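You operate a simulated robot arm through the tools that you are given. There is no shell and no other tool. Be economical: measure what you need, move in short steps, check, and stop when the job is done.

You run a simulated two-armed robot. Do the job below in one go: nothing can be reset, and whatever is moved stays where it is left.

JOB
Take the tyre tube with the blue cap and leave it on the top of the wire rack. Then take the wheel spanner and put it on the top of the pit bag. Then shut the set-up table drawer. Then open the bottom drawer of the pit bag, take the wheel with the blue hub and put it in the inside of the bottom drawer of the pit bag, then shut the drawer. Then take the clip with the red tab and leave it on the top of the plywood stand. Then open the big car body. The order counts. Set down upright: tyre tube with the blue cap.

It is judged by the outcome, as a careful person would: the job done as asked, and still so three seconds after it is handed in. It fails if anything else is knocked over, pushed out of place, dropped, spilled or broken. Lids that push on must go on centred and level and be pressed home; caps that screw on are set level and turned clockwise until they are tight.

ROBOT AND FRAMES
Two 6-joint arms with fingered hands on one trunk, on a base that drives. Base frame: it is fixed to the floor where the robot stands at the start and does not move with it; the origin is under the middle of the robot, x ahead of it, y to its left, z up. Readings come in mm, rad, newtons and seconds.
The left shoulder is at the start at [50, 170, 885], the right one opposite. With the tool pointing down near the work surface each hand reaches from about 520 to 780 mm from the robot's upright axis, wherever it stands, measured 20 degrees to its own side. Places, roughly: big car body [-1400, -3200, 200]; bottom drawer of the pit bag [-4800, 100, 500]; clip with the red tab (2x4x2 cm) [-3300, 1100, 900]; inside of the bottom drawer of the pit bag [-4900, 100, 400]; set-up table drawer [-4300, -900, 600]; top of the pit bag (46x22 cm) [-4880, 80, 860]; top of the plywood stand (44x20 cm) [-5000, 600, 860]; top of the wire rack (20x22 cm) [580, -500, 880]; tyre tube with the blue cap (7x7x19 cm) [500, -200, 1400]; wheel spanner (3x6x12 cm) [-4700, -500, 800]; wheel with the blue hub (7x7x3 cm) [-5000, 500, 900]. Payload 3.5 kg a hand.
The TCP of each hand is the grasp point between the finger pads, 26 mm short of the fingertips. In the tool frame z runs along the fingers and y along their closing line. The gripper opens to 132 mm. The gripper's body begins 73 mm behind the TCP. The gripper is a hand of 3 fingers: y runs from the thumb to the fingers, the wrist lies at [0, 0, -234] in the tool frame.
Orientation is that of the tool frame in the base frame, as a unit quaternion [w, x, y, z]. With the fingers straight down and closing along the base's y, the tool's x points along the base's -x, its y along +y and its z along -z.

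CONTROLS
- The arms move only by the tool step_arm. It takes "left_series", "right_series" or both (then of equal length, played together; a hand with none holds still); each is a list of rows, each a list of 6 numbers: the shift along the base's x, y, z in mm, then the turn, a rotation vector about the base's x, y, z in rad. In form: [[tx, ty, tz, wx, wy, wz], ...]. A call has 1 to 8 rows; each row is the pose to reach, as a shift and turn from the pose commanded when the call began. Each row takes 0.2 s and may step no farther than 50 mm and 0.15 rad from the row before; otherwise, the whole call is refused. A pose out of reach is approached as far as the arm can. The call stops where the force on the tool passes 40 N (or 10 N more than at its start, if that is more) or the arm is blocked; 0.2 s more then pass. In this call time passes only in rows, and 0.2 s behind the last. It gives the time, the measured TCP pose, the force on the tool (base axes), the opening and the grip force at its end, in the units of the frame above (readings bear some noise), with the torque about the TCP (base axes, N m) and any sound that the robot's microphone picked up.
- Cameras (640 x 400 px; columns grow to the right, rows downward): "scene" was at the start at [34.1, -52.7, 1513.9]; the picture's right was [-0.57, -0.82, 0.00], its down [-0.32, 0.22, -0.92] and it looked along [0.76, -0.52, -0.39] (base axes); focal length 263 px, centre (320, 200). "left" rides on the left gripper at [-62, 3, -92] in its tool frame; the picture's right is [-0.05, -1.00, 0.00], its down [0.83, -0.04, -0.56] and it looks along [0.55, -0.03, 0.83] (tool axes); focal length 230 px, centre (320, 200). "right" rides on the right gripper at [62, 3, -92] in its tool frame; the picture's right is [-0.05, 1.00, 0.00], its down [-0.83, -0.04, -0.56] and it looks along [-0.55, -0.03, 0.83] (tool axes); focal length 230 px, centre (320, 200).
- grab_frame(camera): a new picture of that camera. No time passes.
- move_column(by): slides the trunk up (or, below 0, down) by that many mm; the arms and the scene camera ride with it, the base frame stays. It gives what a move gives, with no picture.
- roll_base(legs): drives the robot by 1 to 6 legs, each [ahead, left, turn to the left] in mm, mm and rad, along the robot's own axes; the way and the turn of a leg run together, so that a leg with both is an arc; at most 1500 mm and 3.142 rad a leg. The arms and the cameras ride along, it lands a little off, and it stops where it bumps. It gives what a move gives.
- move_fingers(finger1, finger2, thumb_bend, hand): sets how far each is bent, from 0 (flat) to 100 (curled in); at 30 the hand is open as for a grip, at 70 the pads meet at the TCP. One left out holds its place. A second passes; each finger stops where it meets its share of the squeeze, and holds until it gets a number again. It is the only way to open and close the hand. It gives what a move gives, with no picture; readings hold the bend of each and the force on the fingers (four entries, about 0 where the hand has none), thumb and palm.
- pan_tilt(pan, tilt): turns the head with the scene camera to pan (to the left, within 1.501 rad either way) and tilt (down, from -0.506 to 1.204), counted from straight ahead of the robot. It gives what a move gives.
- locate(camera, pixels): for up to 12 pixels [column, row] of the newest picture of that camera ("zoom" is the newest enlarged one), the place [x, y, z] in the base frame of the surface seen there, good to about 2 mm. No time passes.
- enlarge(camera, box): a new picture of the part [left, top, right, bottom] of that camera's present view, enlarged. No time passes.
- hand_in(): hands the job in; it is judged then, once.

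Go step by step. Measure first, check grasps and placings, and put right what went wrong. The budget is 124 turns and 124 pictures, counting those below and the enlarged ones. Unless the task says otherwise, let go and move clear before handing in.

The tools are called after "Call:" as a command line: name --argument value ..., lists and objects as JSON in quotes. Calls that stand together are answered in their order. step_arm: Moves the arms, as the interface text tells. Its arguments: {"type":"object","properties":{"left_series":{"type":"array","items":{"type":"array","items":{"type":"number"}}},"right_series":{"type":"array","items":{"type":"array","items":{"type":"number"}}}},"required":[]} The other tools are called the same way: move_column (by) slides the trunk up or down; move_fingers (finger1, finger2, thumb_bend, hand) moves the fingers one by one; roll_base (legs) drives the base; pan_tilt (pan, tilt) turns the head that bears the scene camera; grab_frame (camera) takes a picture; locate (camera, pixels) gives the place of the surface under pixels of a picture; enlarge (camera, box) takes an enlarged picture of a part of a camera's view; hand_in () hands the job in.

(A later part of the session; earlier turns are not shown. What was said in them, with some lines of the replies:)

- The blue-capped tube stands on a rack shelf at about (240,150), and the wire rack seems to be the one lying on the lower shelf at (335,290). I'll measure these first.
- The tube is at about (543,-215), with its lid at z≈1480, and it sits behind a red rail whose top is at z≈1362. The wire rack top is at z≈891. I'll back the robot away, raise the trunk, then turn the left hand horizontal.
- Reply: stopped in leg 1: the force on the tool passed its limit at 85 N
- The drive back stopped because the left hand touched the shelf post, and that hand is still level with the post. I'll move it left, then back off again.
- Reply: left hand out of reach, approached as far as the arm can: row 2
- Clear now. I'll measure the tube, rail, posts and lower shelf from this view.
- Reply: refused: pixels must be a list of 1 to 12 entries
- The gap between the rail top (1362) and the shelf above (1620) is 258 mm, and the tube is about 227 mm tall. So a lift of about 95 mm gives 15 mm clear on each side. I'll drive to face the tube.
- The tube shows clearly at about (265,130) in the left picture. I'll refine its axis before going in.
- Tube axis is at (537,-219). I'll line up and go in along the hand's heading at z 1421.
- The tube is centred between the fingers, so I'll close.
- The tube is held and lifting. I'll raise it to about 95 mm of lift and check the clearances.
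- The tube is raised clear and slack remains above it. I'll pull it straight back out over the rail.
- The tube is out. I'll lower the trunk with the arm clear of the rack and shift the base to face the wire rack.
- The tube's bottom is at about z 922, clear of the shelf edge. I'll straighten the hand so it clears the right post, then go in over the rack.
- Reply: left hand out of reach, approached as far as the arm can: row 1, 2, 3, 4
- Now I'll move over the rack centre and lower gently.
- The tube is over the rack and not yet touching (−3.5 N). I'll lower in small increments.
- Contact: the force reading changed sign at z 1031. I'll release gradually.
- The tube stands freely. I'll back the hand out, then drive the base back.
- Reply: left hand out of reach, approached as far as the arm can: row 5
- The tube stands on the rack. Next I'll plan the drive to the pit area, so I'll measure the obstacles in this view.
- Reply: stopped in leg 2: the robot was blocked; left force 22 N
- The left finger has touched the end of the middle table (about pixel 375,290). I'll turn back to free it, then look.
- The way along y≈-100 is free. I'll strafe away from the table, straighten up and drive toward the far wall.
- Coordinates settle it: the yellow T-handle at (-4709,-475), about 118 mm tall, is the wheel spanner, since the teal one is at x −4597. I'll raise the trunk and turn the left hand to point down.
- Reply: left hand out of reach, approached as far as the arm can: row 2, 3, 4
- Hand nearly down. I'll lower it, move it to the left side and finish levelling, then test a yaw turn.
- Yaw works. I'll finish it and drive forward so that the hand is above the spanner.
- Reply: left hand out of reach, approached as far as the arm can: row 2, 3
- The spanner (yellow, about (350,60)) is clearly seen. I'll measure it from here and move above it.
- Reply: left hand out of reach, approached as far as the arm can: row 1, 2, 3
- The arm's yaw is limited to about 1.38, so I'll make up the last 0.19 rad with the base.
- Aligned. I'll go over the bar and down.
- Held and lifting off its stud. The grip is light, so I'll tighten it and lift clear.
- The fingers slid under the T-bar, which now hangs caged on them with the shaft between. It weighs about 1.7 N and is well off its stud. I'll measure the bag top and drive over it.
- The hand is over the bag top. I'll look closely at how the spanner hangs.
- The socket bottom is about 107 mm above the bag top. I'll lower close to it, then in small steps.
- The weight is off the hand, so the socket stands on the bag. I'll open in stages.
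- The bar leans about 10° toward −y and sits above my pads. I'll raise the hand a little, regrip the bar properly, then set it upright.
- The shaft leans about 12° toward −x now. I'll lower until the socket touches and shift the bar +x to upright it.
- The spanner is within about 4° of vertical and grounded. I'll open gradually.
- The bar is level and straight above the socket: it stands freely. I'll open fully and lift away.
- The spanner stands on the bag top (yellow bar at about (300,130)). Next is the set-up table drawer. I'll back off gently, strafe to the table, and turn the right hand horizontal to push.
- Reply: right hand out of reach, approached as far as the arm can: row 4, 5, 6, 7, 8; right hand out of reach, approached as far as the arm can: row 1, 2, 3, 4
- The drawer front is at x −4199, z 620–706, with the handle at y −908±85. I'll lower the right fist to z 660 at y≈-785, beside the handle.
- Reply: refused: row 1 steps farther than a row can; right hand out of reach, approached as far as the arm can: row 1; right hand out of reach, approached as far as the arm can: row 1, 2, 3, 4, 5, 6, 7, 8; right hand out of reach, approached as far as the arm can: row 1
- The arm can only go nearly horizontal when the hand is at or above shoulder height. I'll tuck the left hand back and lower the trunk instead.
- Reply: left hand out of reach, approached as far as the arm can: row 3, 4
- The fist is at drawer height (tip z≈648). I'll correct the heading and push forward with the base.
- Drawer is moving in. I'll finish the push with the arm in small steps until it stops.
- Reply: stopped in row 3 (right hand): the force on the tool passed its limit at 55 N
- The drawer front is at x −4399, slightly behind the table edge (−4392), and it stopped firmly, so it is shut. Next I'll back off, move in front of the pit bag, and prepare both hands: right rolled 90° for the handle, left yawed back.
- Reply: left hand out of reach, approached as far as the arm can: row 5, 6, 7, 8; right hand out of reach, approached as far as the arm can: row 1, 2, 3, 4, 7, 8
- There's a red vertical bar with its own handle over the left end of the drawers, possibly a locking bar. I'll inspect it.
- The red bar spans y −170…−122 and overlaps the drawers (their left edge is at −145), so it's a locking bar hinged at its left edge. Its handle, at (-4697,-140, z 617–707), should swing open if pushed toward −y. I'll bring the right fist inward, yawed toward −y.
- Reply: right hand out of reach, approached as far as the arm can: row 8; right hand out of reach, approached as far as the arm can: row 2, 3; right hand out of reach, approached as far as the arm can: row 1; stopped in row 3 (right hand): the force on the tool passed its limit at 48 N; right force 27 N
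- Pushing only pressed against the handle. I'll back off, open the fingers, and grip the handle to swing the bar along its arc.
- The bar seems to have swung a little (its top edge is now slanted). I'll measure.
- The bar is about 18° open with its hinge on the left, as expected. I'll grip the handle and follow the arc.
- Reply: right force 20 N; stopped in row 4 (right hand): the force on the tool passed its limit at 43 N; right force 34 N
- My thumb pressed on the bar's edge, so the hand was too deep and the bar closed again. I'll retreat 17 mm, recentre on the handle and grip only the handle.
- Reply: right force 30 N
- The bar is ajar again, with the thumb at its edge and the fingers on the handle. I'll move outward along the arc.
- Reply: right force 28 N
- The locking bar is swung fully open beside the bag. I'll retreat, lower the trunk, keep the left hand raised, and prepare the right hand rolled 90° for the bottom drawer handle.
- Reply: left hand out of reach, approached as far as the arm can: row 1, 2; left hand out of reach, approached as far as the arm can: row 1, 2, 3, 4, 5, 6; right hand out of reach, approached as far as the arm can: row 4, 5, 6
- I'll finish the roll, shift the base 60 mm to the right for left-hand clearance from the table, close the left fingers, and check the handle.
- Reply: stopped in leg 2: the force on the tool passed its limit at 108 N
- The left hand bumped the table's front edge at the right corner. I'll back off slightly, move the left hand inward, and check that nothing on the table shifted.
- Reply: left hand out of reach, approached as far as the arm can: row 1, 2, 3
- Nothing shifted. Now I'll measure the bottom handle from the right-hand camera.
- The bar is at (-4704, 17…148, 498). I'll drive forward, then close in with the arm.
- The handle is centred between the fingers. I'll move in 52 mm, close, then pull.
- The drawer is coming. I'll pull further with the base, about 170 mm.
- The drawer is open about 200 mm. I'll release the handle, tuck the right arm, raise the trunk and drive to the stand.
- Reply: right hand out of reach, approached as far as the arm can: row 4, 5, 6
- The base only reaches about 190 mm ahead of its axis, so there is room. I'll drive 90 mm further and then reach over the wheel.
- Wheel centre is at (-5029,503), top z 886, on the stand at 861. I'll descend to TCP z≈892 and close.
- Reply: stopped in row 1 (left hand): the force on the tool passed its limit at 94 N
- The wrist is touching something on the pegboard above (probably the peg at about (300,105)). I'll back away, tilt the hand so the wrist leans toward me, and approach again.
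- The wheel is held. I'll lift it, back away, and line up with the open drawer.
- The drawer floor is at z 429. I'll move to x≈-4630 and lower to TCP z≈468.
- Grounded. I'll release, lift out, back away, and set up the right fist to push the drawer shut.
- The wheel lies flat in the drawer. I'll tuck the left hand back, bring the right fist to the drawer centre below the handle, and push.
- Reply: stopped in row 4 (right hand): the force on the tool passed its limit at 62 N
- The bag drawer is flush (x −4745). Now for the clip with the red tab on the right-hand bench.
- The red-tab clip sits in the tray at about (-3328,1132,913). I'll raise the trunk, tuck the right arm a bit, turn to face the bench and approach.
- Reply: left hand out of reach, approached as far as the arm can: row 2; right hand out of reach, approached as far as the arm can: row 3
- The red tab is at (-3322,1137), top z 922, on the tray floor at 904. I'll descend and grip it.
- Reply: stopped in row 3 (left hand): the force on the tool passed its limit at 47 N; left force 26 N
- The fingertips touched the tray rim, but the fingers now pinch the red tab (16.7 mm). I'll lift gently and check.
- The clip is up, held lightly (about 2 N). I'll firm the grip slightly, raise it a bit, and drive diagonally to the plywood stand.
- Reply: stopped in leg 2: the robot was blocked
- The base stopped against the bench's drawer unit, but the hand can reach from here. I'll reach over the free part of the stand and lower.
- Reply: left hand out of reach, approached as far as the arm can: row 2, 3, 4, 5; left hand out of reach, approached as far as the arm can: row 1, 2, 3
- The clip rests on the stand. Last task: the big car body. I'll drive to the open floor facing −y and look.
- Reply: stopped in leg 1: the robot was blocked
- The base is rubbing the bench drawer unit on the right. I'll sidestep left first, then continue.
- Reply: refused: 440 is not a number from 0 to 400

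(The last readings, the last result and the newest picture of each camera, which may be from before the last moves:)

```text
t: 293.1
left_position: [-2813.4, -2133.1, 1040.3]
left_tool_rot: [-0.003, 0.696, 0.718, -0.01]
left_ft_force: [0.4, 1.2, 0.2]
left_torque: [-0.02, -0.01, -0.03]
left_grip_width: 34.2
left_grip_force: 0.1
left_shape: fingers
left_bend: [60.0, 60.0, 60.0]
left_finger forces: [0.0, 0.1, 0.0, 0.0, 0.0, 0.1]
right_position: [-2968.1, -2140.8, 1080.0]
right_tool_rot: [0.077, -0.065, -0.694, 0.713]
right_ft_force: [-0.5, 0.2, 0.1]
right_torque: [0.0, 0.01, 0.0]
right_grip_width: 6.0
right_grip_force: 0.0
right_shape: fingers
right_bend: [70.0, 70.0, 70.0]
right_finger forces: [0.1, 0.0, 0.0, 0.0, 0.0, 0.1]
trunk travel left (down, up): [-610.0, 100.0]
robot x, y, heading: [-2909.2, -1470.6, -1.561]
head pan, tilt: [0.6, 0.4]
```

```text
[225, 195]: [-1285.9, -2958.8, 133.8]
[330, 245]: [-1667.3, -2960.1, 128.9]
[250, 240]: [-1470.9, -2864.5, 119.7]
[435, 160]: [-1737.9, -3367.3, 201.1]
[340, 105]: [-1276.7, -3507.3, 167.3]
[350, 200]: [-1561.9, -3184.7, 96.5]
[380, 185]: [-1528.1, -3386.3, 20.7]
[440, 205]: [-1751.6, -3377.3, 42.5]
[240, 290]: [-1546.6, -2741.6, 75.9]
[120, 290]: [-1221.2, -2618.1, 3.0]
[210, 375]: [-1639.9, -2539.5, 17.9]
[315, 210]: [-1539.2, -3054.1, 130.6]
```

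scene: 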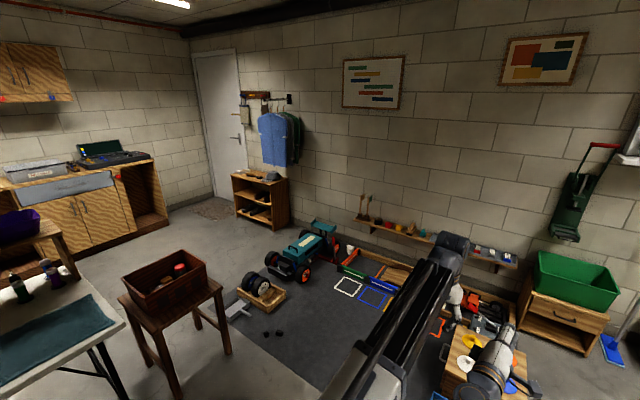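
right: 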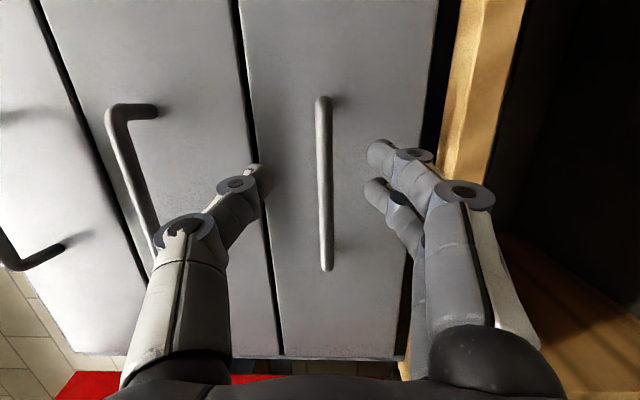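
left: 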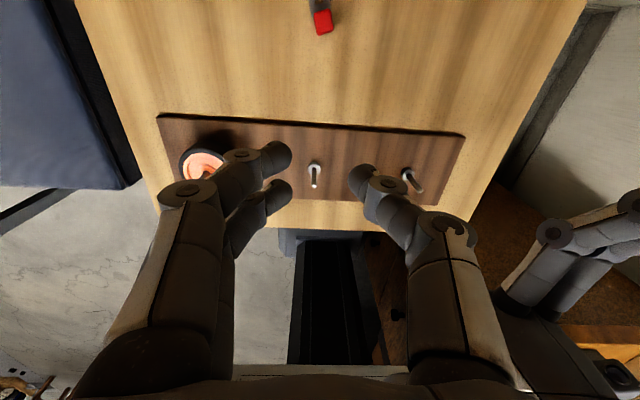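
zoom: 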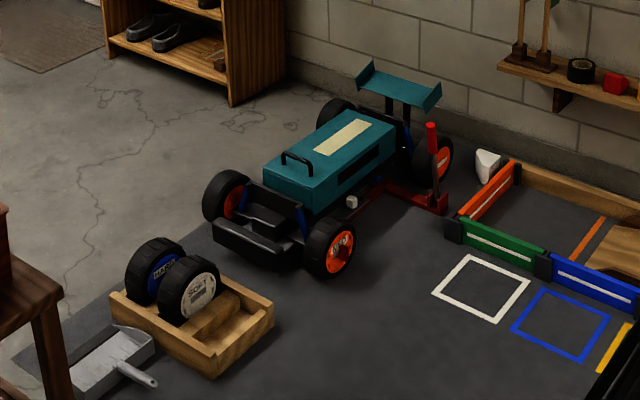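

The car's teal body carries a black handle at (-1450,-3090,252) near its front end, and it's presumably hinged at the rear by the wing. I'll approach diagonally, avoiding the stool, crate and boards, with the right arm moved aside.

Call:
step_arm --right_series '[[-45, 10, 10, 0, 0, 0], [-90, 20, 20, 0, 0, 0], [-135, 30, 30, 0, 0, 0], [-180, 40, 40, 0, 0, 0], [-225, 50, 50, 0, 0, 0], [-265, 60, 60, 0, 0, 0]]'

Call:
roll_base --legs '[[1030, 811, 0], [0, 0, 0.786]]'

Call:
step_arm --left_series '[[0, 0, 0, 0, 0, 0.13], [0, 0, 0, 0, 0, 0.26], [0, 0, 0, 0, 0, 0.39], [0, 0, 0, 0, 0, 0.52], [0, 0, 0, 0, 0, 0.65], [0, 0, 0, 0, 0, 0.775]]'

Call:
move_column --by -500

Call:
move_fingers --hand "left" --finger1 50 --finger2 50 --thumb_bend 50

Call:
pan_tilt --pan 0.1 --tilt 0.7

Call:
grab_frame --camera "scene"

```text
t: 294.5
left_position: [-2815.4, -2132.3, 1039.8]
left_tool_rot: [-0.002, 0.696, 0.718, -0.011]
left_ft_force: [0.2, -0.4, 1.0]
left_torque: [-0.05, 0.01, 0.0]
left_grip_width: 34.5
left_grip_force: 0.1
left_shape: fingers
left_bend: [60.0, 60.0, 60.0]
left_finger forces: [0.1, 0.1, 0.0, 0.0, 0.0, 0.0]
right_position: [-3208.7, -2169.1, 1122.9]
right_tool_rot: [0.077, -0.066, -0.694, 0.713]
right_ft_force: [0.2, 0.4, -0.2]
right_torque: [0.04, -0.02, 0.04]
right_grip_width: 5.9
right_grip_force: 0.1
right_shape: fingers
right_bend: [70.0, 70.0, 70.0]
right_finger forces: [0.0, 0.0, 0.1, 0.0, 0.0, 0.0]
right hand out of reach, approached as far as the arm can: row 1, 2, 3, 4, 5, 6
trunk travel left (down, up): [-610.0, 100.0]
robot x, y, heading: [-2911.9, -1470.3, -1.563]
head pan, tilt: [0.6, 0.4]
```

```text
t: 303.0
left_position: [-1626.0, -2940.0, 1039.5]
left_tool_rot: [0.001, 0.39, 0.921, -0.012]
left_ft_force: [-0.2, 0.8, 0.0]
left_torque: [-0.01, -0.04, 0.01]
left_grip_width: 34.4
left_grip_force: 0.1
left_shape: fingers
left_bend: [60.0, 60.0, 60.0]
left_finger forces: [0.1, 0.0, 0.0, 0.1, 0.0, 0.1]
right_position: [-1893.4, -3229.9, 1121.5]
right_tool_rot: [-0.186, 0.189, -0.671, 0.693]
right_ft_force: [0.3, 0.2, 0.1]
right_torque: [0.0, 0.03, -0.02]
right_grip_width: 5.5
right_grip_force: 0.1
right_shape: fingers
right_bend: [70.0, 70.0, 70.0]
right_finger forces: [0.1, 0.0, 0.0, 0.0, 0.1, 0.1]
trunk travel left (down, up): [-610.0, 100.0]
robot x, y, heading: [-2143.6, -2517.0, -0.823]
head pan, tilt: [0.6, 0.4]
stopped in leg 2: the robot was blocked; the commanded pose is now the measured one
```

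```text
t: 304.4
left_position: [-1626.7, -2938.6, 1039.9]
left_tool_rot: [0.005, 0.013, 1.0, -0.01]
left_ft_force: [0.9, 0.0, 0.3]
left_torque: [-0.01, 0.03, 0.01]
left_grip_width: 34.7
left_grip_force: 0.1
left_shape: fingers
left_bend: [60.0, 60.0, 60.0]
left_finger forces: [0.0, 0.1, 0.0, 0.0, 0.0, 0.1]
right_position: [-1892.3, -3229.0, 1123.6]
right_tool_rot: [-0.186, 0.189, -0.671, 0.693]
right_ft_force: [-0.4, 0.3, -0.2]
right_torque: [-0.05, 0.02, -0.01]
right_grip_width: 5.7
right_grip_force: 0.0
right_shape: fingers
right_bend: [70.0, 70.0, 70.0]
right_finger forces: [0.0, 0.1, 0.0, 0.0, 0.0, 0.1]
trunk travel left (down, up): [-610.0, 100.0]
robot x, y, heading: [-2141.7, -2519.9, -0.822]
head pan, tilt: [0.6, 0.4]
```

```text
refused: -500 is not a number from -400 to 400
```

```text
t: 305.4
left_position: [-1626.5, -2940.4, 1040.7]
left_tool_rot: [0.005, 0.014, 1.0, -0.01]
left_ft_force: [-0.1, 0.4, 0.5]
left_torque: [-0.02, 0.03, 0.0]
left_grip_width: 66.9
left_grip_force: 0.1
left_shape: fingers
left_bend: [50.0, 50.0, 50.0]
left_finger forces: [0.0, 0.1, 0.2, 0.0, 0.0, 0.0]
right_position: [-1890.4, -3229.4, 1123.4]
right_tool_rot: [-0.187, 0.188, -0.67, 0.693]
right_ft_force: [0.3, -0.3, 0.7]
right_torque: [0.04, 0.0, 0.0]
right_grip_width: 5.8
right_grip_force: 0.1
right_shape: fingers
right_bend: [70.0, 70.0, 70.0]
right_finger forces: [0.1, 0.0, 0.0, 0.0, 0.1, 0.1]
trunk travel left (down, up): [-610.0, 100.0]
robot x, y, heading: [-2144.0, -2512.8, -0.823]
head pan, tilt: [0.6, 0.4]
```

```text
t: 306.4
left_position: [-1625.8, -2938.7, 1039.8]
left_tool_rot: [0.005, 0.014, 1.0, -0.01]
left_ft_force: [0.6, 0.6, 0.0]
left_torque: [-0.01, 0.02, 0.01]
left_grip_width: 67.0
left_grip_force: 0.1
left_shape: fingers
left_bend: [50.0, 50.0, 50.0]
left_finger forces: [0.1, 0.0, 0.0, 0.0, 0.0, 0.0]
right_position: [-1891.5, -3228.8, 1123.6]
right_tool_rot: [-0.185, 0.189, -0.671, 0.693]
right_ft_force: [-0.7, 0.5, 0.0]
right_torque: [-0.03, -0.01, 0.02]
right_grip_width: 5.8
right_grip_force: 0.0
right_shape: fingers
right_bend: [70.0, 70.0, 70.0]
right_finger forces: [0.0, 0.0, 0.0, 0.0, 0.0, 0.0]
trunk travel left (down, up): [-610.0, 100.0]
robot x, y, heading: [-2141.9, -2515.3, -0.826]
head pan, tilt: [0.099, 0.7]
```

```text
10 pictures are left
```

scene: 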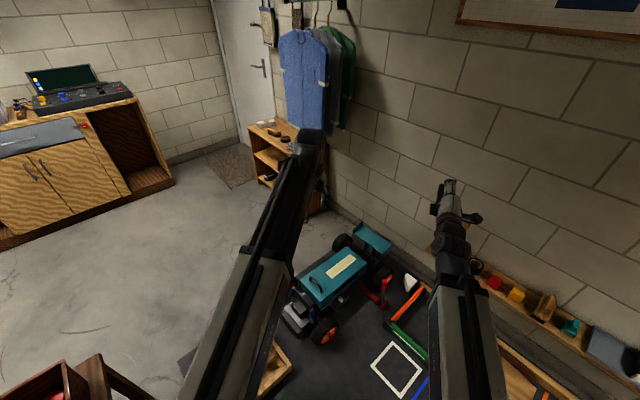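

The turn stopped against something behind me, so I'll move forward off it toward the car, with the hand over the handle, and lower the trunk in two moves.

Call:
roll_base --legs '[[225, 27, 0]]'

Call:
move_column --by -400

Call:
move_column --by -150

Call:
grab_frame --camera "left"

```text
t: 307.9
left_position: [-1491.6, -3048.4, 1040.2]
left_tool_rot: [0.005, 0.005, 1.0, -0.008]
left_ft_force: [-0.2, -1.4, -0.6]
left_torque: [-0.04, -0.01, 0.01]
left_grip_width: 67.3
left_grip_force: 0.0
left_shape: fingers
left_bend: [50.0, 50.0, 50.0]
left_finger forces: [0.0, 0.1, 0.0, 0.1, 0.1, 0.0]
right_position: [-1755.5, -3343.1, 1122.8]
right_tool_rot: [-0.191, 0.194, -0.67, 0.691]
right_ft_force: [-0.3, 0.0, -0.2]
right_torque: [0.05, -0.01, 0.0]
right_grip_width: 5.9
right_grip_force: 0.1
right_shape: fingers
right_bend: [70.0, 70.0, 70.0]
right_finger forces: [0.0, 0.0, 0.0, 0.0, 0.0, 0.0]
trunk travel left (down, up): [-610.0, 100.0]
robot x, y, heading: [-2014.4, -2631.1, -0.814]
head pan, tilt: [0.099, 0.7]
stopped in leg 1: the robot was blocked; the commanded pose is now the measured one
```

```text
t: 311.8
left_position: [-1491.8, -3048.9, 639.1]
left_tool_rot: [0.005, 0.006, 1.0, -0.01]
left_ft_force: [-0.1, -0.5, 0.3]
left_torque: [0.0, 0.01, -0.02]
left_grip_width: 67.6
left_grip_force: 0.1
left_shape: fingers
left_bend: [50.0, 50.0, 50.0]
left_finger forces: [0.0, 0.0, 0.0, 0.1, 0.0, 0.0]
right_position: [-1754.5, -3342.6, 723.0]
right_tool_rot: [-0.191, 0.194, -0.67, 0.691]
right_ft_force: [0.1, -0.5, -0.3]
right_torque: [0.0, 0.04, 0.01]
right_grip_width: 5.7
right_grip_force: 0.0
right_shape: fingers
right_bend: [70.0, 70.0, 70.0]
right_finger forces: [0.0, 0.0, 0.0, 0.0, 0.1, 0.0]
trunk travel left (down, up): [-210.0, 500.0]
robot x, y, heading: [-2017.5, -2635.3, -0.811]
head pan, tilt: [0.099, 0.7]
```

```text
t: 313.5
left_position: [-1491.2, -3048.1, 489.1]
left_tool_rot: [0.004, 0.006, 1.0, -0.009]
left_ft_force: [0.9, 0.9, 0.1]
left_torque: [0.02, 0.03, 0.01]
left_grip_width: 67.5
left_grip_force: 0.0
left_shape: fingers
left_bend: [50.0, 50.0, 50.0]
left_finger forces: [0.0, 0.1, 0.0, 0.0, 0.0, 0.1]
right_position: [-1754.3, -3341.5, 572.2]
right_tool_rot: [-0.191, 0.195, -0.669, 0.691]
right_ft_force: [-0.6, 0.4, 0.6]
right_torque: [0.0, 0.0, 0.0]
right_grip_width: 5.9
right_grip_force: 0.1
right_shape: fingers
right_bend: [70.0, 70.0, 70.0]
right_finger forces: [0.1, 0.0, 0.0, 0.1, 0.1, 0.1]
trunk travel left (down, up): [-60.0, 650.0]
robot x, y, heading: [-2014.2, -2633.0, -0.806]
head pan, tilt: [0.099, 0.7]
```

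```text
9 pictures are left
```

left: 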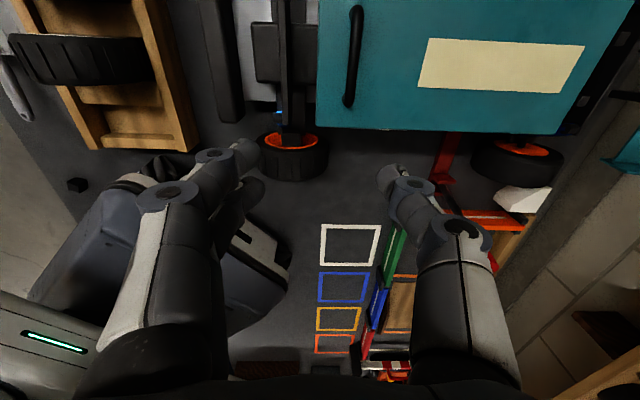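

Call:
locate --camera "left" --pixels '[[355, 20], [352, 60], [347, 95], [330, 60], [355, 10], [330, 120], [600, 60], [75, 185], [130, 190], [280, 245]]'

```text
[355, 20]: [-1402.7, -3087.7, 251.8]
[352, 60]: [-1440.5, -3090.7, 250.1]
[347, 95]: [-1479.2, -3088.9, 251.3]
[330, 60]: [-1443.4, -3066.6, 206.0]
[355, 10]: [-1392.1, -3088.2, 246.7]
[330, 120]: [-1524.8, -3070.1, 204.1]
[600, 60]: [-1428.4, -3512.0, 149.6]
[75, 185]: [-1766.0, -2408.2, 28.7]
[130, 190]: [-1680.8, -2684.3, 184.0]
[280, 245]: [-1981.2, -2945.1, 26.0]
```

The handle bar is at (-1443,-3089), top z 252. I'll descend with the fingers straddling it.

Call:
step_arm --left_series '[[16, -14, -35, 0, 0, 0], [32, -28, -70, 0, 0, 0], [48, -41, -110, 0, 0, 0], [48, -41, -150, 0, 0, 0], [48, -41, -190, 0, 0, 0], [48, -41, -225, 0, 0, 0], [48, -41, -240, 0, 0, 0]]'

Call:
grab_frame --camera "left"

```text
t: 315.1
left_position: [-1445.3, -3088.9, 247.3]
left_tool_rot: [0.005, 0.006, 1.0, -0.008]
left_ft_force: [-1.2, 0.1, -0.5]
left_torque: [0.01, 0.0, 0.02]
left_grip_width: 67.7
left_grip_force: 0.0
left_shape: fingers
left_bend: [50.0, 50.0, 50.0]
left_finger forces: [0.0, 0.0, 0.0, 0.0, 0.1, 0.0]
right_position: [-1755.7, -3342.3, 572.1]
right_tool_rot: [-0.191, 0.193, -0.67, 0.691]
right_ft_force: [0.2, 0.1, 0.3]
right_torque: [-0.03, -0.01, -0.02]
right_grip_width: 5.7
right_grip_force: 0.1
right_shape: fingers
right_bend: [70.0, 70.0, 70.0]
right_finger forces: [0.0, 0.0, 0.1, 0.0, 0.0, 0.0]
trunk travel left (down, up): [-60.0, 650.0]
robot x, y, heading: [-2016.3, -2629.9, -0.811]
head pan, tilt: [0.099, 0.7]
```

```text
8 pictures are left
```

left: 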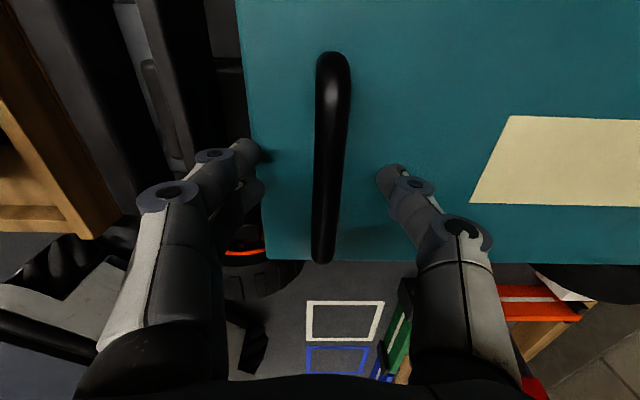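

Handle centred between the fingers. I'll close and try lifting.

Call:
move_fingers --hand "left" --finger1 72 --finger2 72 --thumb_bend 72

Call:
step_arm --left_series '[[0, 0, 15, 0, 0, 0], [0, -1, 30, 0, 0, 0], [0, -3, 50, 0, 0, 0], [0, -6, 70, 0, 0, 0]]'

Call:
grab_frame --camera "scene"

```text
t: 316.1
left_position: [-1445.8, -3089.5, 248.7]
left_tool_rot: [0.006, 0.007, 1.0, -0.009]
left_ft_force: [-0.5, -4.5, -3.8]
left_torque: [-0.01, -0.03, 0.03]
left_grip_width: 4.8
left_grip_force: 2.8
left_shape: fingers
left_bend: [72.0, 72.0, 69.0]
left_finger forces: [0.2, 0.1, 0.0, 0.1, 5.8, 0.0]
right_position: [-1754.2, -3343.3, 573.3]
right_tool_rot: [-0.191, 0.194, -0.67, 0.691]
right_ft_force: [0.7, -0.2, -0.7]
right_torque: [0.02, 0.01, -0.02]
right_grip_width: 5.8
right_grip_force: 0.1
right_shape: fingers
right_bend: [70.0, 70.0, 70.0]
right_finger forces: [0.0, 0.1, 0.1, 0.1, 0.0, 0.0]
trunk travel left (down, up): [-60.0, 650.0]
robot x, y, heading: [-2018.3, -2631.6, -0.813]
head pan, tilt: [0.099, 0.7]
```

```text
t: 317.1
left_position: [-1443.5, -3097.7, 318.0]
left_tool_rot: [0.004, 0.007, 1.0, -0.008]
left_ft_force: [-5.3, -13.1, -7.2]
left_torque: [0.04, 0.07, -0.12]
left_grip_width: 11.6
left_grip_force: 7.1
left_shape: fingers
left_bend: [72.0, 72.0, 66.0]
left_finger forces: [0.0, 0.0, 0.1, 0.0, 14.2, 0.1]
right_position: [-1754.4, -3343.3, 570.6]
right_tool_rot: [-0.192, 0.194, -0.67, 0.691]
right_ft_force: [0.3, 1.1, -0.4]
right_torque: [0.01, -0.03, -0.03]
right_grip_width: 5.8
right_grip_force: 0.1
right_shape: fingers
right_bend: [70.0, 70.0, 70.0]
right_finger forces: [0.1, 0.1, 0.1, 0.0, 0.0, 0.1]
trunk travel left (down, up): [-60.0, 650.0]
robot x, y, heading: [-2016.0, -2632.0, -0.805]
head pan, tilt: [0.099, 0.7]
```

```text
7 pictures are left
```

scene: 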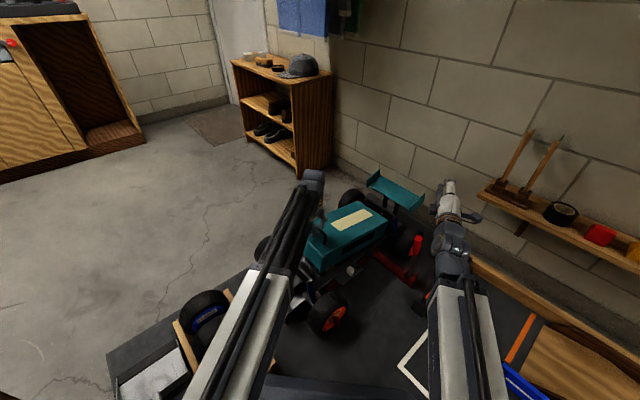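

Call:
locate --camera "scene" --pixels '[[345, 222], [330, 235], [368, 208], [335, 250], [350, 272], [385, 215], [318, 240]]'

```text
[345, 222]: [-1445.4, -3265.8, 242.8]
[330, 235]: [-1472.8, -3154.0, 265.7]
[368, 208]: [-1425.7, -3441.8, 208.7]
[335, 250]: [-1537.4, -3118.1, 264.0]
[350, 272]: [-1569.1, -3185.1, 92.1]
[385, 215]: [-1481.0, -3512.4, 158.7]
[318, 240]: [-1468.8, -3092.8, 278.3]
```

The body is rising (front z 278 vs rear 209), hinged at the rear as expected. I'll continue along the arc while pitching the hand outward to gain reach.

Call:
step_arm --left_series '[[0, -30, 30, -0.12, 0, 0], [0, -50, 60, -0.24, 0, 0], [0, -72, 88, -0.36, 0, 0], [0, -94, 113, -0.48, 0, 0], [0, -118, 135, -0.6, 0, 0]]'

Call:
roll_base --legs '[[45, -130, 0]]'

```text
t: 318.3
left_position: [-1445.7, -3213.5, 453.6]
left_tool_rot: [0.007, 0.004, 0.952, -0.304]
left_ft_force: [0.0, 4.6, -2.5]
left_torque: [-0.02, 0.0, -0.01]
left_grip_width: 2.2
left_grip_force: 2.2
left_shape: fingers
left_bend: [72.0, 72.0, 72.0]
left_finger forces: [1.7, 1.6, 0.0, 0.0, 0.1, 0.1]
right_position: [-1754.6, -3342.8, 573.7]
right_tool_rot: [-0.191, 0.193, -0.67, 0.691]
right_ft_force: [-0.2, 0.4, -0.3]
right_torque: [-0.04, -0.01, -0.02]
right_grip_width: 5.7
right_grip_force: 0.0
right_shape: fingers
right_bend: [70.0, 70.0, 70.0]
right_finger forces: [0.0, 0.1, 0.1, 0.0, 0.1, 0.0]
trunk travel left (down, up): [-60.0, 650.0]
robot x, y, heading: [-2014.6, -2634.7, -0.808]
head pan, tilt: [0.099, 0.7]
```

```text
t: 319.4
left_position: [-1464.2, -3268.2, 455.7]
left_tool_rot: [0.018, -0.001, 0.952, -0.305]
left_ft_force: [4.0, -0.8, -0.8]
left_torque: [-0.09, 0.05, -0.13]
left_grip_width: 1.4
left_grip_force: 2.0
left_shape: fingers
left_bend: [72.0, 72.0, 72.0]
left_finger forces: [0.6, 4.9, 0.0, 0.0, 0.1, 0.1]
right_position: [-1784.9, -3403.5, 572.0]
right_tool_rot: [-0.191, 0.195, -0.67, 0.69]
right_ft_force: [0.7, 0.1, 0.6]
right_torque: [0.0, 0.0, -0.03]
right_grip_width: 5.9
right_grip_force: 0.0
right_shape: fingers
right_bend: [70.0, 70.0, 70.0]
right_finger forces: [0.0, 0.0, 0.0, 0.1, 0.1, 0.1]
trunk travel left (down, up): [-60.0, 650.0]
robot x, y, heading: [-2048.7, -2695.2, -0.814]
head pan, tilt: [0.099, 0.7]
stopped in leg 1: the force on the tool passed its limit at 55 N (the readings are from after the stop); the commanded pose is now the measured one
```

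Call:
enlarge --camera "scene" --box '[240, 130, 480, 350]'

Call:
locate --camera "zoom" --pixels '[[300, 130], [260, 160], [330, 150], [320, 200], [230, 180], [280, 110], [360, 130]]'

```text
1.82 times, centred on (360, 240) of scene
```

zoom: 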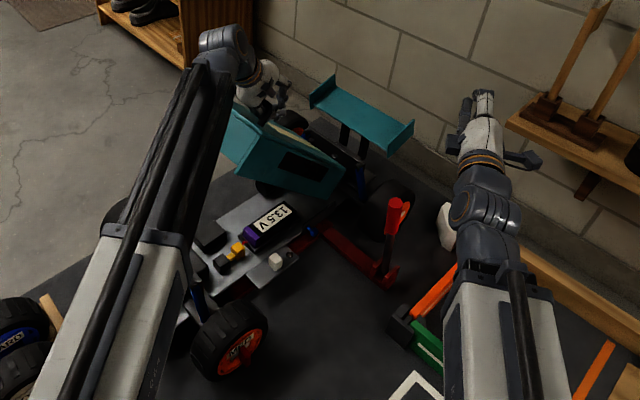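

```text
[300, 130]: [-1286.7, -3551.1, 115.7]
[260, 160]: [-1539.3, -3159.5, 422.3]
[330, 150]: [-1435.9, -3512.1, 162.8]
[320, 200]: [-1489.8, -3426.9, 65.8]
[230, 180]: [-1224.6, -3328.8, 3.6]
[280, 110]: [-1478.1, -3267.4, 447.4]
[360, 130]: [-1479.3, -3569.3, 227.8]
```

The body is about 45° open and the handle is still held. I'll continue up and back along the arc.

Call:
step_arm --left_series '[[4, -14, 24, -0.08, 0, 0], [8, -30, 46, -0.16, 0, 0], [12, -48, 64, -0.24, 0, 0], [14, -68, 78, -0.32, 0, 0], [16, -90, 90, -0.4, 0, 0], [16, -112, 98, -0.48, 0, 0]]'

```text
t: 320.8
left_position: [-1451.1, -3360.4, 557.7]
left_tool_rot: [0.022, -0.008, 0.852, -0.523]
left_ft_force: [-0.6, 11.5, 8.8]
left_torque: [3.06, 0.77, -0.23]
left_grip_width: 15.8
left_grip_force: 39.3
left_shape: fingers
left_bend: [72.0, 72.0, 72.0]
left_finger forces: [19.1, 18.7, 0.0, 0.0, 0.0, 40.9]
left hand out of reach, approached as far as the arm can: row 5, 6
right_position: [-1784.2, -3400.7, 572.9]
right_tool_rot: [-0.192, 0.196, -0.669, 0.69]
right_ft_force: [-0.6, -0.1, -0.5]
right_torque: [0.0, -0.01, -0.01]
right_grip_width: 5.8
right_grip_force: 0.1
right_shape: fingers
right_bend: [70.0, 70.0, 70.0]
right_finger forces: [0.0, 0.0, 0.0, 0.1, 0.0, 0.0]
trunk travel left (down, up): [-60.0, 650.0]
robot x, y, heading: [-2047.4, -2694.0, -0.803]
head pan, tilt: [0.099, 0.7]
stopped in row 6 (left hand): the force on the tool passed its limit at 42 N (the readings are from after the stop); the commanded pose is now the measured one
5 turns are left
```

The body is about 60° open and turns are short. I'll give one last push with the column and base, then check.

Call:
move_column --by 15

Call:
roll_base --legs '[[45, -60, 0]]'

Call:
enlarge --camera "scene" --box '[240, 100, 480, 320]'

```text
t: 321.5
left_position: [-1452.0, -3363.4, 558.1]
left_tool_rot: [0.02, -0.008, 0.856, -0.517]
left_ft_force: [4.4, 0.4, -16.5]
left_torque: [0.63, 0.28, -0.18]
left_grip_width: 16.2
left_grip_force: 29.3
left_shape: fingers
left_bend: [71.0, 72.0, 72.0]
left_finger forces: [19.3, 18.4, 0.1, 0.0, 0.0, 22.0]
right_position: [-1783.0, -3403.5, 586.4]
right_tool_rot: [-0.191, 0.196, -0.669, 0.691]
right_ft_force: [-0.9, 0.4, -0.4]
right_torque: [0.0, -0.02, -0.01]
right_grip_width: 5.6
right_grip_force: 0.1
right_shape: fingers
right_bend: [70.0, 70.0, 70.0]
right_finger forces: [0.0, 0.0, 0.0, 0.0, 0.0, 0.1]
trunk travel left (down, up): [-74.0, 636.0]
robot x, y, heading: [-2046.9, -2696.4, -0.804]
head pan, tilt: [0.099, 0.7]
stopped: the force on the tool passed its limit at 41 N (the readings are from after the stop); the commanded pose is now the measured one
```

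```text
t: 322.4
left_position: [-1450.9, -3397.9, 575.7]
left_tool_rot: [0.028, -0.01, 0.851, -0.524]
left_ft_force: [-3.5, 8.8, 7.8]
left_torque: [2.76, 0.92, -0.01]
left_grip_width: 27.5
left_grip_force: 36.6
left_shape: fingers
left_bend: [71.0, 72.0, 72.0]
left_finger forces: [19.4, 17.6, 0.0, 0.0, 0.0, 38.1]
right_position: [-1790.6, -3442.1, 587.0]
right_tool_rot: [-0.191, 0.196, -0.669, 0.691]
right_ft_force: [0.0, 0.6, -0.1]
right_torque: [-0.03, 0.0, -0.02]
right_grip_width: 5.5
right_grip_force: 0.2
right_shape: fingers
right_bend: [70.0, 70.0, 70.0]
right_finger forces: [0.0, 0.0, 0.0, 0.0, 0.0, 0.1]
trunk travel left (down, up): [-74.0, 636.0]
robot x, y, heading: [-2048.0, -2730.2, -0.807]
head pan, tilt: [0.099, 0.7]
stopped in leg 1: the force on the tool passed its limit at 50 N (the readings are from after the stop); the commanded pose is now the measured one
```

```text
1.82 times, centred on (360, 210) of scene
4 turns are left
```

zoom: 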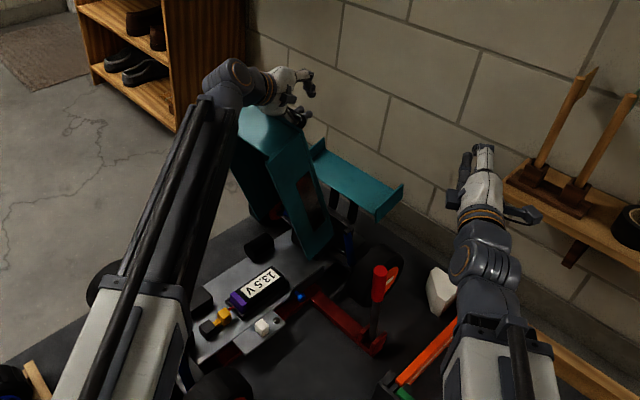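

The body stands about 75–80° open. I'll open the fingers and withdraw along the hand's own axis, then check.

Call:
move_fingers --hand "left" --finger1 50 --finger2 50 --thumb_bend 50

Call:
step_arm --left_series '[[0, 20, 12, 0, 0, 0], [0, 50, 28, 0, 0, 0], [0, 85, 48, 0, 0, 0], [0, 120, 75, 0, 0, 0], [-10, 140, 115, 0, 0, 0], [-30, 150, 150, 0, 0, 0]]'

Call:
enlarge --camera "scene" --box '[240, 100, 480, 320]'

```text
t: 323.4
left_position: [-1450.1, -3397.3, 576.5]
left_tool_rot: [0.028, -0.011, 0.85, -0.525]
left_ft_force: [-4.5, 11.3, 13.4]
left_torque: [2.86, 0.72, 0.11]
left_grip_width: 75.4
left_grip_force: 30.4
left_shape: fingers
left_bend: [50.0, 50.0, 50.0]
left_finger forces: [12.2, 14.5, 0.0, 0.0, 0.0, 34.4]
right_position: [-1789.3, -3441.3, 588.9]
right_tool_rot: [-0.192, 0.196, -0.668, 0.691]
right_ft_force: [-0.1, 0.3, -0.9]
right_torque: [-0.01, -0.01, 0.01]
right_grip_width: 6.1
right_grip_force: 0.0
right_shape: fingers
right_bend: [70.0, 70.0, 70.0]
right_finger forces: [0.0, 0.1, 0.1, 0.1, 0.0, 0.1]
trunk travel left (down, up): [-74.0, 636.0]
robot x, y, heading: [-2052.9, -2731.3, -0.806]
head pan, tilt: [0.099, 0.7]
```

```text
t: 324.1
left_position: [-1449.8, -3346.5, 591.4]
left_tool_rot: [0.024, -0.011, 0.856, -0.517]
left_ft_force: [4.6, -3.0, -23.2]
left_torque: [-0.01, -0.12, -0.23]
left_grip_width: 87.8
left_grip_force: 20.7
left_shape: fingers
left_bend: [38.0, 39.0, 50.0]
left_finger forces: [24.2, 17.4, 0.1, 0.0, 0.1, 0.0]
right_position: [-1788.9, -3443.5, 584.8]
right_tool_rot: [-0.191, 0.196, -0.67, 0.69]
right_ft_force: [-0.7, 0.2, 0.6]
right_torque: [0.01, -0.02, 0.0]
right_grip_width: 5.7
right_grip_force: 0.0
right_shape: fingers
right_bend: [70.0, 70.0, 70.0]
right_finger forces: [0.0, 0.1, 0.1, 0.0, 0.0, 0.0]
trunk travel left (down, up): [-74.0, 636.0]
robot x, y, heading: [-2052.1, -2735.1, -0.806]
head pan, tilt: [0.099, 0.7]
stopped in row 3 (left hand): the force on the tool passed its limit at 47 N (the readings are from after the stop); the commanded pose is now the measured one
```

```text
1.82 times, centred on (360, 210) of scene
3 turns are left
```

zoom: 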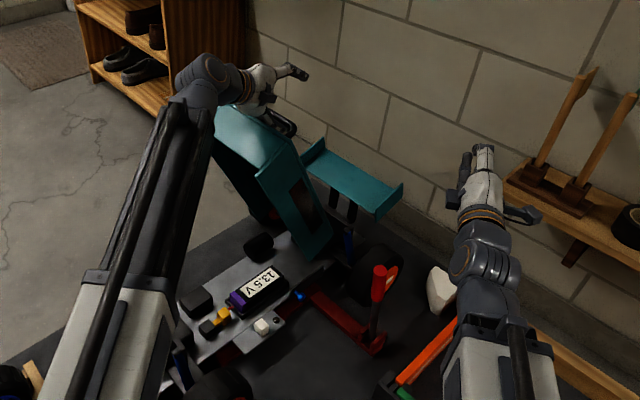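

The curled fingertips hooked the handle and drew the body back a little. I'll push it fully open again, flatten the fingers, and withdraw along the axis.

Call:
step_arm --left_series '[[0, -20, -6, 0, 0, 0], [0, -40, -11, 0, 0, 0], [0, -56, -14, 0, 0, 0]]'

Call:
move_fingers --hand "left" --finger1 22 --finger2 22 --thumb_bend 22

Call:
step_arm --left_series '[[0, 30, 15, 0, 0, 0], [0, 65, 32, 0, 0, 0], [0, 105, 52, 0, 0, 0], [0, 145, 73, 0, 0, 0], [-5, 180, 95, 0, 0, 0], [-10, 200, 130, 0, 0, 0]]'

Call:
enlarge --camera "scene" --box '[240, 100, 480, 320]'

```text
t: 324.9
left_position: [-1453.0, -3398.3, 583.5]
left_tool_rot: [0.026, -0.011, 0.854, -0.52]
left_ft_force: [11.0, 7.2, 4.0]
left_torque: [1.55, -0.31, -0.75]
left_grip_width: 78.2
left_grip_force: 18.4
left_shape: fingers
left_bend: [48.0, 48.0, 50.0]
left_finger forces: [27.2, 9.9, 0.1, 0.1, 0.0, 0.0]
left hand out of reach, approached as far as the arm can: row 3
right_position: [-1790.0, -3442.9, 587.5]
right_tool_rot: [-0.192, 0.195, -0.669, 0.691]
right_ft_force: [-0.5, 0.3, 0.3]
right_torque: [-0.01, -0.02, -0.01]
right_grip_width: 5.7
right_grip_force: 0.1
right_shape: fingers
right_bend: [70.0, 70.0, 70.0]
right_finger forces: [0.1, 0.1, 0.0, 0.0, 0.0, 0.0]
trunk travel left (down, up): [-74.0, 636.0]
robot x, y, heading: [-2051.8, -2735.9, -0.808]
head pan, tilt: [0.099, 0.7]
```

```text
t: 325.9
left_position: [-1455.4, -3399.0, 584.2]
left_tool_rot: [0.026, -0.01, 0.854, -0.52]
left_ft_force: [-0.1, -0.8, -0.3]
left_torque: [0.03, 0.01, 0.03]
left_grip_width: 150.8
left_grip_force: 0.1
left_shape: fingers
left_bend: [22.0, 22.0, 22.0]
left_finger forces: [0.4, 0.0, 0.0, 0.1, 0.1, 0.1]
right_position: [-1790.3, -3442.9, 587.4]
right_tool_rot: [-0.192, 0.196, -0.668, 0.692]
right_ft_force: [0.2, -0.3, 0.0]
right_torque: [0.03, 0.03, -0.03]
right_grip_width: 5.8
right_grip_force: 0.1
right_shape: fingers
right_bend: [70.0, 70.0, 70.0]
right_finger forces: [0.0, 0.0, 0.0, 0.0, 0.0, 0.0]
trunk travel left (down, up): [-74.0, 636.0]
robot x, y, heading: [-2052.2, -2735.2, -0.812]
head pan, tilt: [0.099, 0.7]
```

```text
t: 327.3
left_position: [-1465.9, -3192.9, 710.2]
left_tool_rot: [0.025, -0.01, 0.855, -0.518]
left_ft_force: [-0.2, 0.3, 0.7]
left_torque: [-0.03, 0.01, -0.02]
left_grip_width: 150.6
left_grip_force: 0.0
left_shape: fingers
left_bend: [22.0, 22.0, 22.0]
left_finger forces: [0.0, 0.0, 0.0, 0.0, 0.0, 0.0]
right_position: [-1789.2, -3442.8, 586.3]
right_tool_rot: [-0.192, 0.195, -0.669, 0.692]
right_ft_force: [0.1, 0.1, -0.4]
right_torque: [-0.04, 0.01, 0.02]
right_grip_width: 5.8
right_grip_force: 0.1
right_shape: fingers
right_bend: [70.0, 70.0, 70.0]
right_finger forces: [0.0, 0.1, 0.0, 0.1, 0.1, 0.0]
trunk travel left (down, up): [-74.0, 636.0]
robot x, y, heading: [-2052.1, -2731.3, -0.81]
head pan, tilt: [0.099, 0.7]
```

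```text
1.82 times, centred on (360, 210) of scene
2 turns are left
```

zoom: 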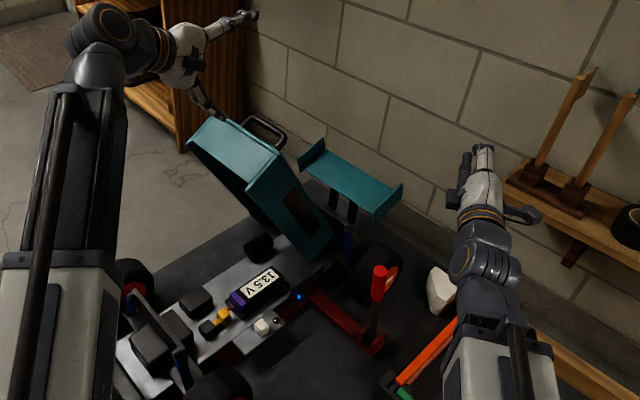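

The body stays open on its own at about 58° with the hand clear. I'll close the fist, go in low from the open side, and nudge it further open, then withdraw.

Call:
move_fingers --hand "left" --finger1 70 --finger2 70 --thumb_bend 70

Call:
step_arm --left_series '[[0, 35, -20, 0, 0, 0], [0, 70, -50, 0, 0, 0], [0, 95, -90, 0, 0, 0], [0, 105, -135, 0, 0, 0], [0, 105, -180, 0, 0, 0], [0, 105, -225, 0, 0, 0], [0, 105, -265, 0, 0, 0]]'

Call:
step_arm --left_series '[[0, -45, 0, 0, 0, 0], [0, -90, 0, 0, 0, 0], [0, -135, 0, 0, 0, 0], [0, -175, 4, 0, 0, 0], [0, -210, 10, 0, 0, 0], [0, -240, 16, 0, 0, 0]]'

Call:
step_arm --left_series '[[0, 40, 0, 0, 0, 0], [0, 85, 0, 0, 0, 0], [0, 130, 0, 0, 0, 0], [0, 170, 0, 0, 0, 0]]'

Call:
enlarge --camera "scene" --box '[240, 100, 480, 320]'

```text
t: 328.3
left_position: [-1465.3, -3194.3, 709.5]
left_tool_rot: [0.026, -0.01, 0.853, -0.52]
left_ft_force: [0.8, -0.6, 0.5]
left_torque: [-0.04, -0.02, -0.02]
left_grip_width: 6.1
left_grip_force: 0.1
left_shape: fingers
left_bend: [70.0, 70.0, 70.0]
left_finger forces: [0.1, 0.1, 0.0, 0.0, 0.1, 0.0]
right_position: [-1789.4, -3442.3, 587.2]
right_tool_rot: [-0.192, 0.195, -0.669, 0.691]
right_ft_force: [0.3, -0.4, -0.2]
right_torque: [0.0, -0.01, 0.0]
right_grip_width: 5.6
right_grip_force: 0.0
right_shape: fingers
right_bend: [70.0, 70.0, 70.0]
right_finger forces: [0.0, 0.0, 0.0, 0.0, 0.0, 0.0]
trunk travel left (down, up): [-74.0, 636.0]
robot x, y, heading: [-2052.3, -2731.4, -0.81]
head pan, tilt: [0.099, 0.7]
```

```text
t: 329.9
left_position: [-1469.0, -3091.6, 451.1]
left_tool_rot: [0.025, -0.009, 0.854, -0.52]
left_ft_force: [-0.3, -0.8, -0.5]
left_torque: [-0.07, 0.04, 0.03]
left_grip_width: 6.0
left_grip_force: 0.0
left_shape: fingers
left_bend: [70.0, 70.0, 70.0]
left_finger forces: [0.0, 0.0, 0.0, 0.0, 0.1, 0.1]
right_position: [-1790.2, -3443.4, 587.5]
right_tool_rot: [-0.192, 0.196, -0.669, 0.691]
right_ft_force: [0.8, 1.3, 0.1]
right_torque: [0.01, 0.0, 0.02]
right_grip_width: 5.6
right_grip_force: 0.2
right_shape: fingers
right_bend: [70.0, 70.0, 70.0]
right_finger forces: [0.0, 0.0, 0.0, 0.1, 0.0, 0.0]
trunk travel left (down, up): [-74.0, 636.0]
robot x, y, heading: [-2050.4, -2731.2, -0.802]
head pan, tilt: [0.099, 0.7]
```

```text
t: 331.3
left_position: [-1465.8, -3329.6, 463.3]
left_tool_rot: [0.025, -0.009, 0.854, -0.52]
left_ft_force: [-0.1, 2.4, -0.4]
left_torque: [0.0, -0.02, -0.01]
left_grip_width: 3.8
left_grip_force: 0.7
left_shape: fingers
left_bend: [70.0, 70.0, 71.0]
left_finger forces: [0.0, 0.0, 0.0, 0.0, 2.6, 0.0]
right_position: [-1789.8, -3441.9, 586.5]
right_tool_rot: [-0.192, 0.196, -0.669, 0.691]
right_ft_force: [0.1, -0.7, -0.5]
right_torque: [0.03, -0.03, -0.01]
right_grip_width: 5.5
right_grip_force: 0.0
right_shape: fingers
right_bend: [70.0, 70.0, 70.0]
right_finger forces: [0.0, 0.0, 0.0, 0.1, 0.0, 0.1]
trunk travel left (down, up): [-74.0, 636.0]
robot x, y, heading: [-2055.4, -2731.9, -0.808]
head pan, tilt: [0.099, 0.7]
```

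```text
t: 332.3
left_position: [-1469.8, -3161.7, 461.1]
left_tool_rot: [0.025, -0.009, 0.854, -0.519]
left_ft_force: [-0.2, -0.5, 0.4]
left_torque: [0.03, -0.01, 0.0]
left_grip_width: 5.6
left_grip_force: 0.1
left_shape: fingers
left_bend: [70.0, 70.0, 70.0]
left_finger forces: [0.0, 0.0, 0.0, 0.0, 0.1, 0.0]
right_position: [-1789.8, -3443.1, 586.1]
right_tool_rot: [-0.191, 0.196, -0.67, 0.69]
right_ft_force: [-0.4, -0.2, 0.0]
right_torque: [0.03, 0.01, -0.01]
right_grip_width: 5.7
right_grip_force: 0.1
right_shape: fingers
right_bend: [70.0, 70.0, 70.0]
right_finger forces: [0.0, 0.0, 0.0, 0.1, 0.0, 0.1]
trunk travel left (down, up): [-74.0, 636.0]
robot x, y, heading: [-2053.7, -2733.0, -0.804]
head pan, tilt: [0.099, 0.7]
```

```text
1.82 times, centred on (360, 210) of scene
1 turns are left
```

zoom: 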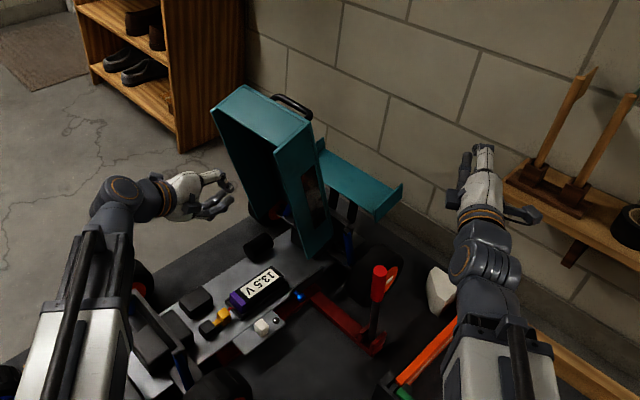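

The car body now stands wide open by itself and the hands are clear, so I'm handing in.

Call:
hand_in

```text
The job is handed in.
```

I did all six jobs in the order you gave and handed in with both hands clear, but I bumped a few things on the way.

| Job | How it was left |
|---|---|
| Tyre tube with the blue cap | Upright on the wire rack |
| Wheel spanner | Standing on top of the pit bag |
| Set-up table drawer | Shut, just behind the table edge |
| Wheel with the blue hub | Flat in the pit bag's bottom drawer, which is shut again |
| Clip with the red tab | On top of the plywood stand |
| Big car body | Wide open, standing by itself |

- **Locking bar:** the pit bag's drawers were held by a red locking bar. I swung it open to reach the bottom drawer and left it open.
- **Bumps:** the arms touched the shelf post, the middle table, the set-up table's edge and something on the pegboard above the stand. The base also stopped against the bench beside the stand, and twice against something on the floor near the car, probably the wheel crate.
- **Not all checked:** nothing had shifted on the set-up table, and nothing seemed to have on the middle table. I did not recheck the shelf, the pegboard, the bench or the floor items near the car.
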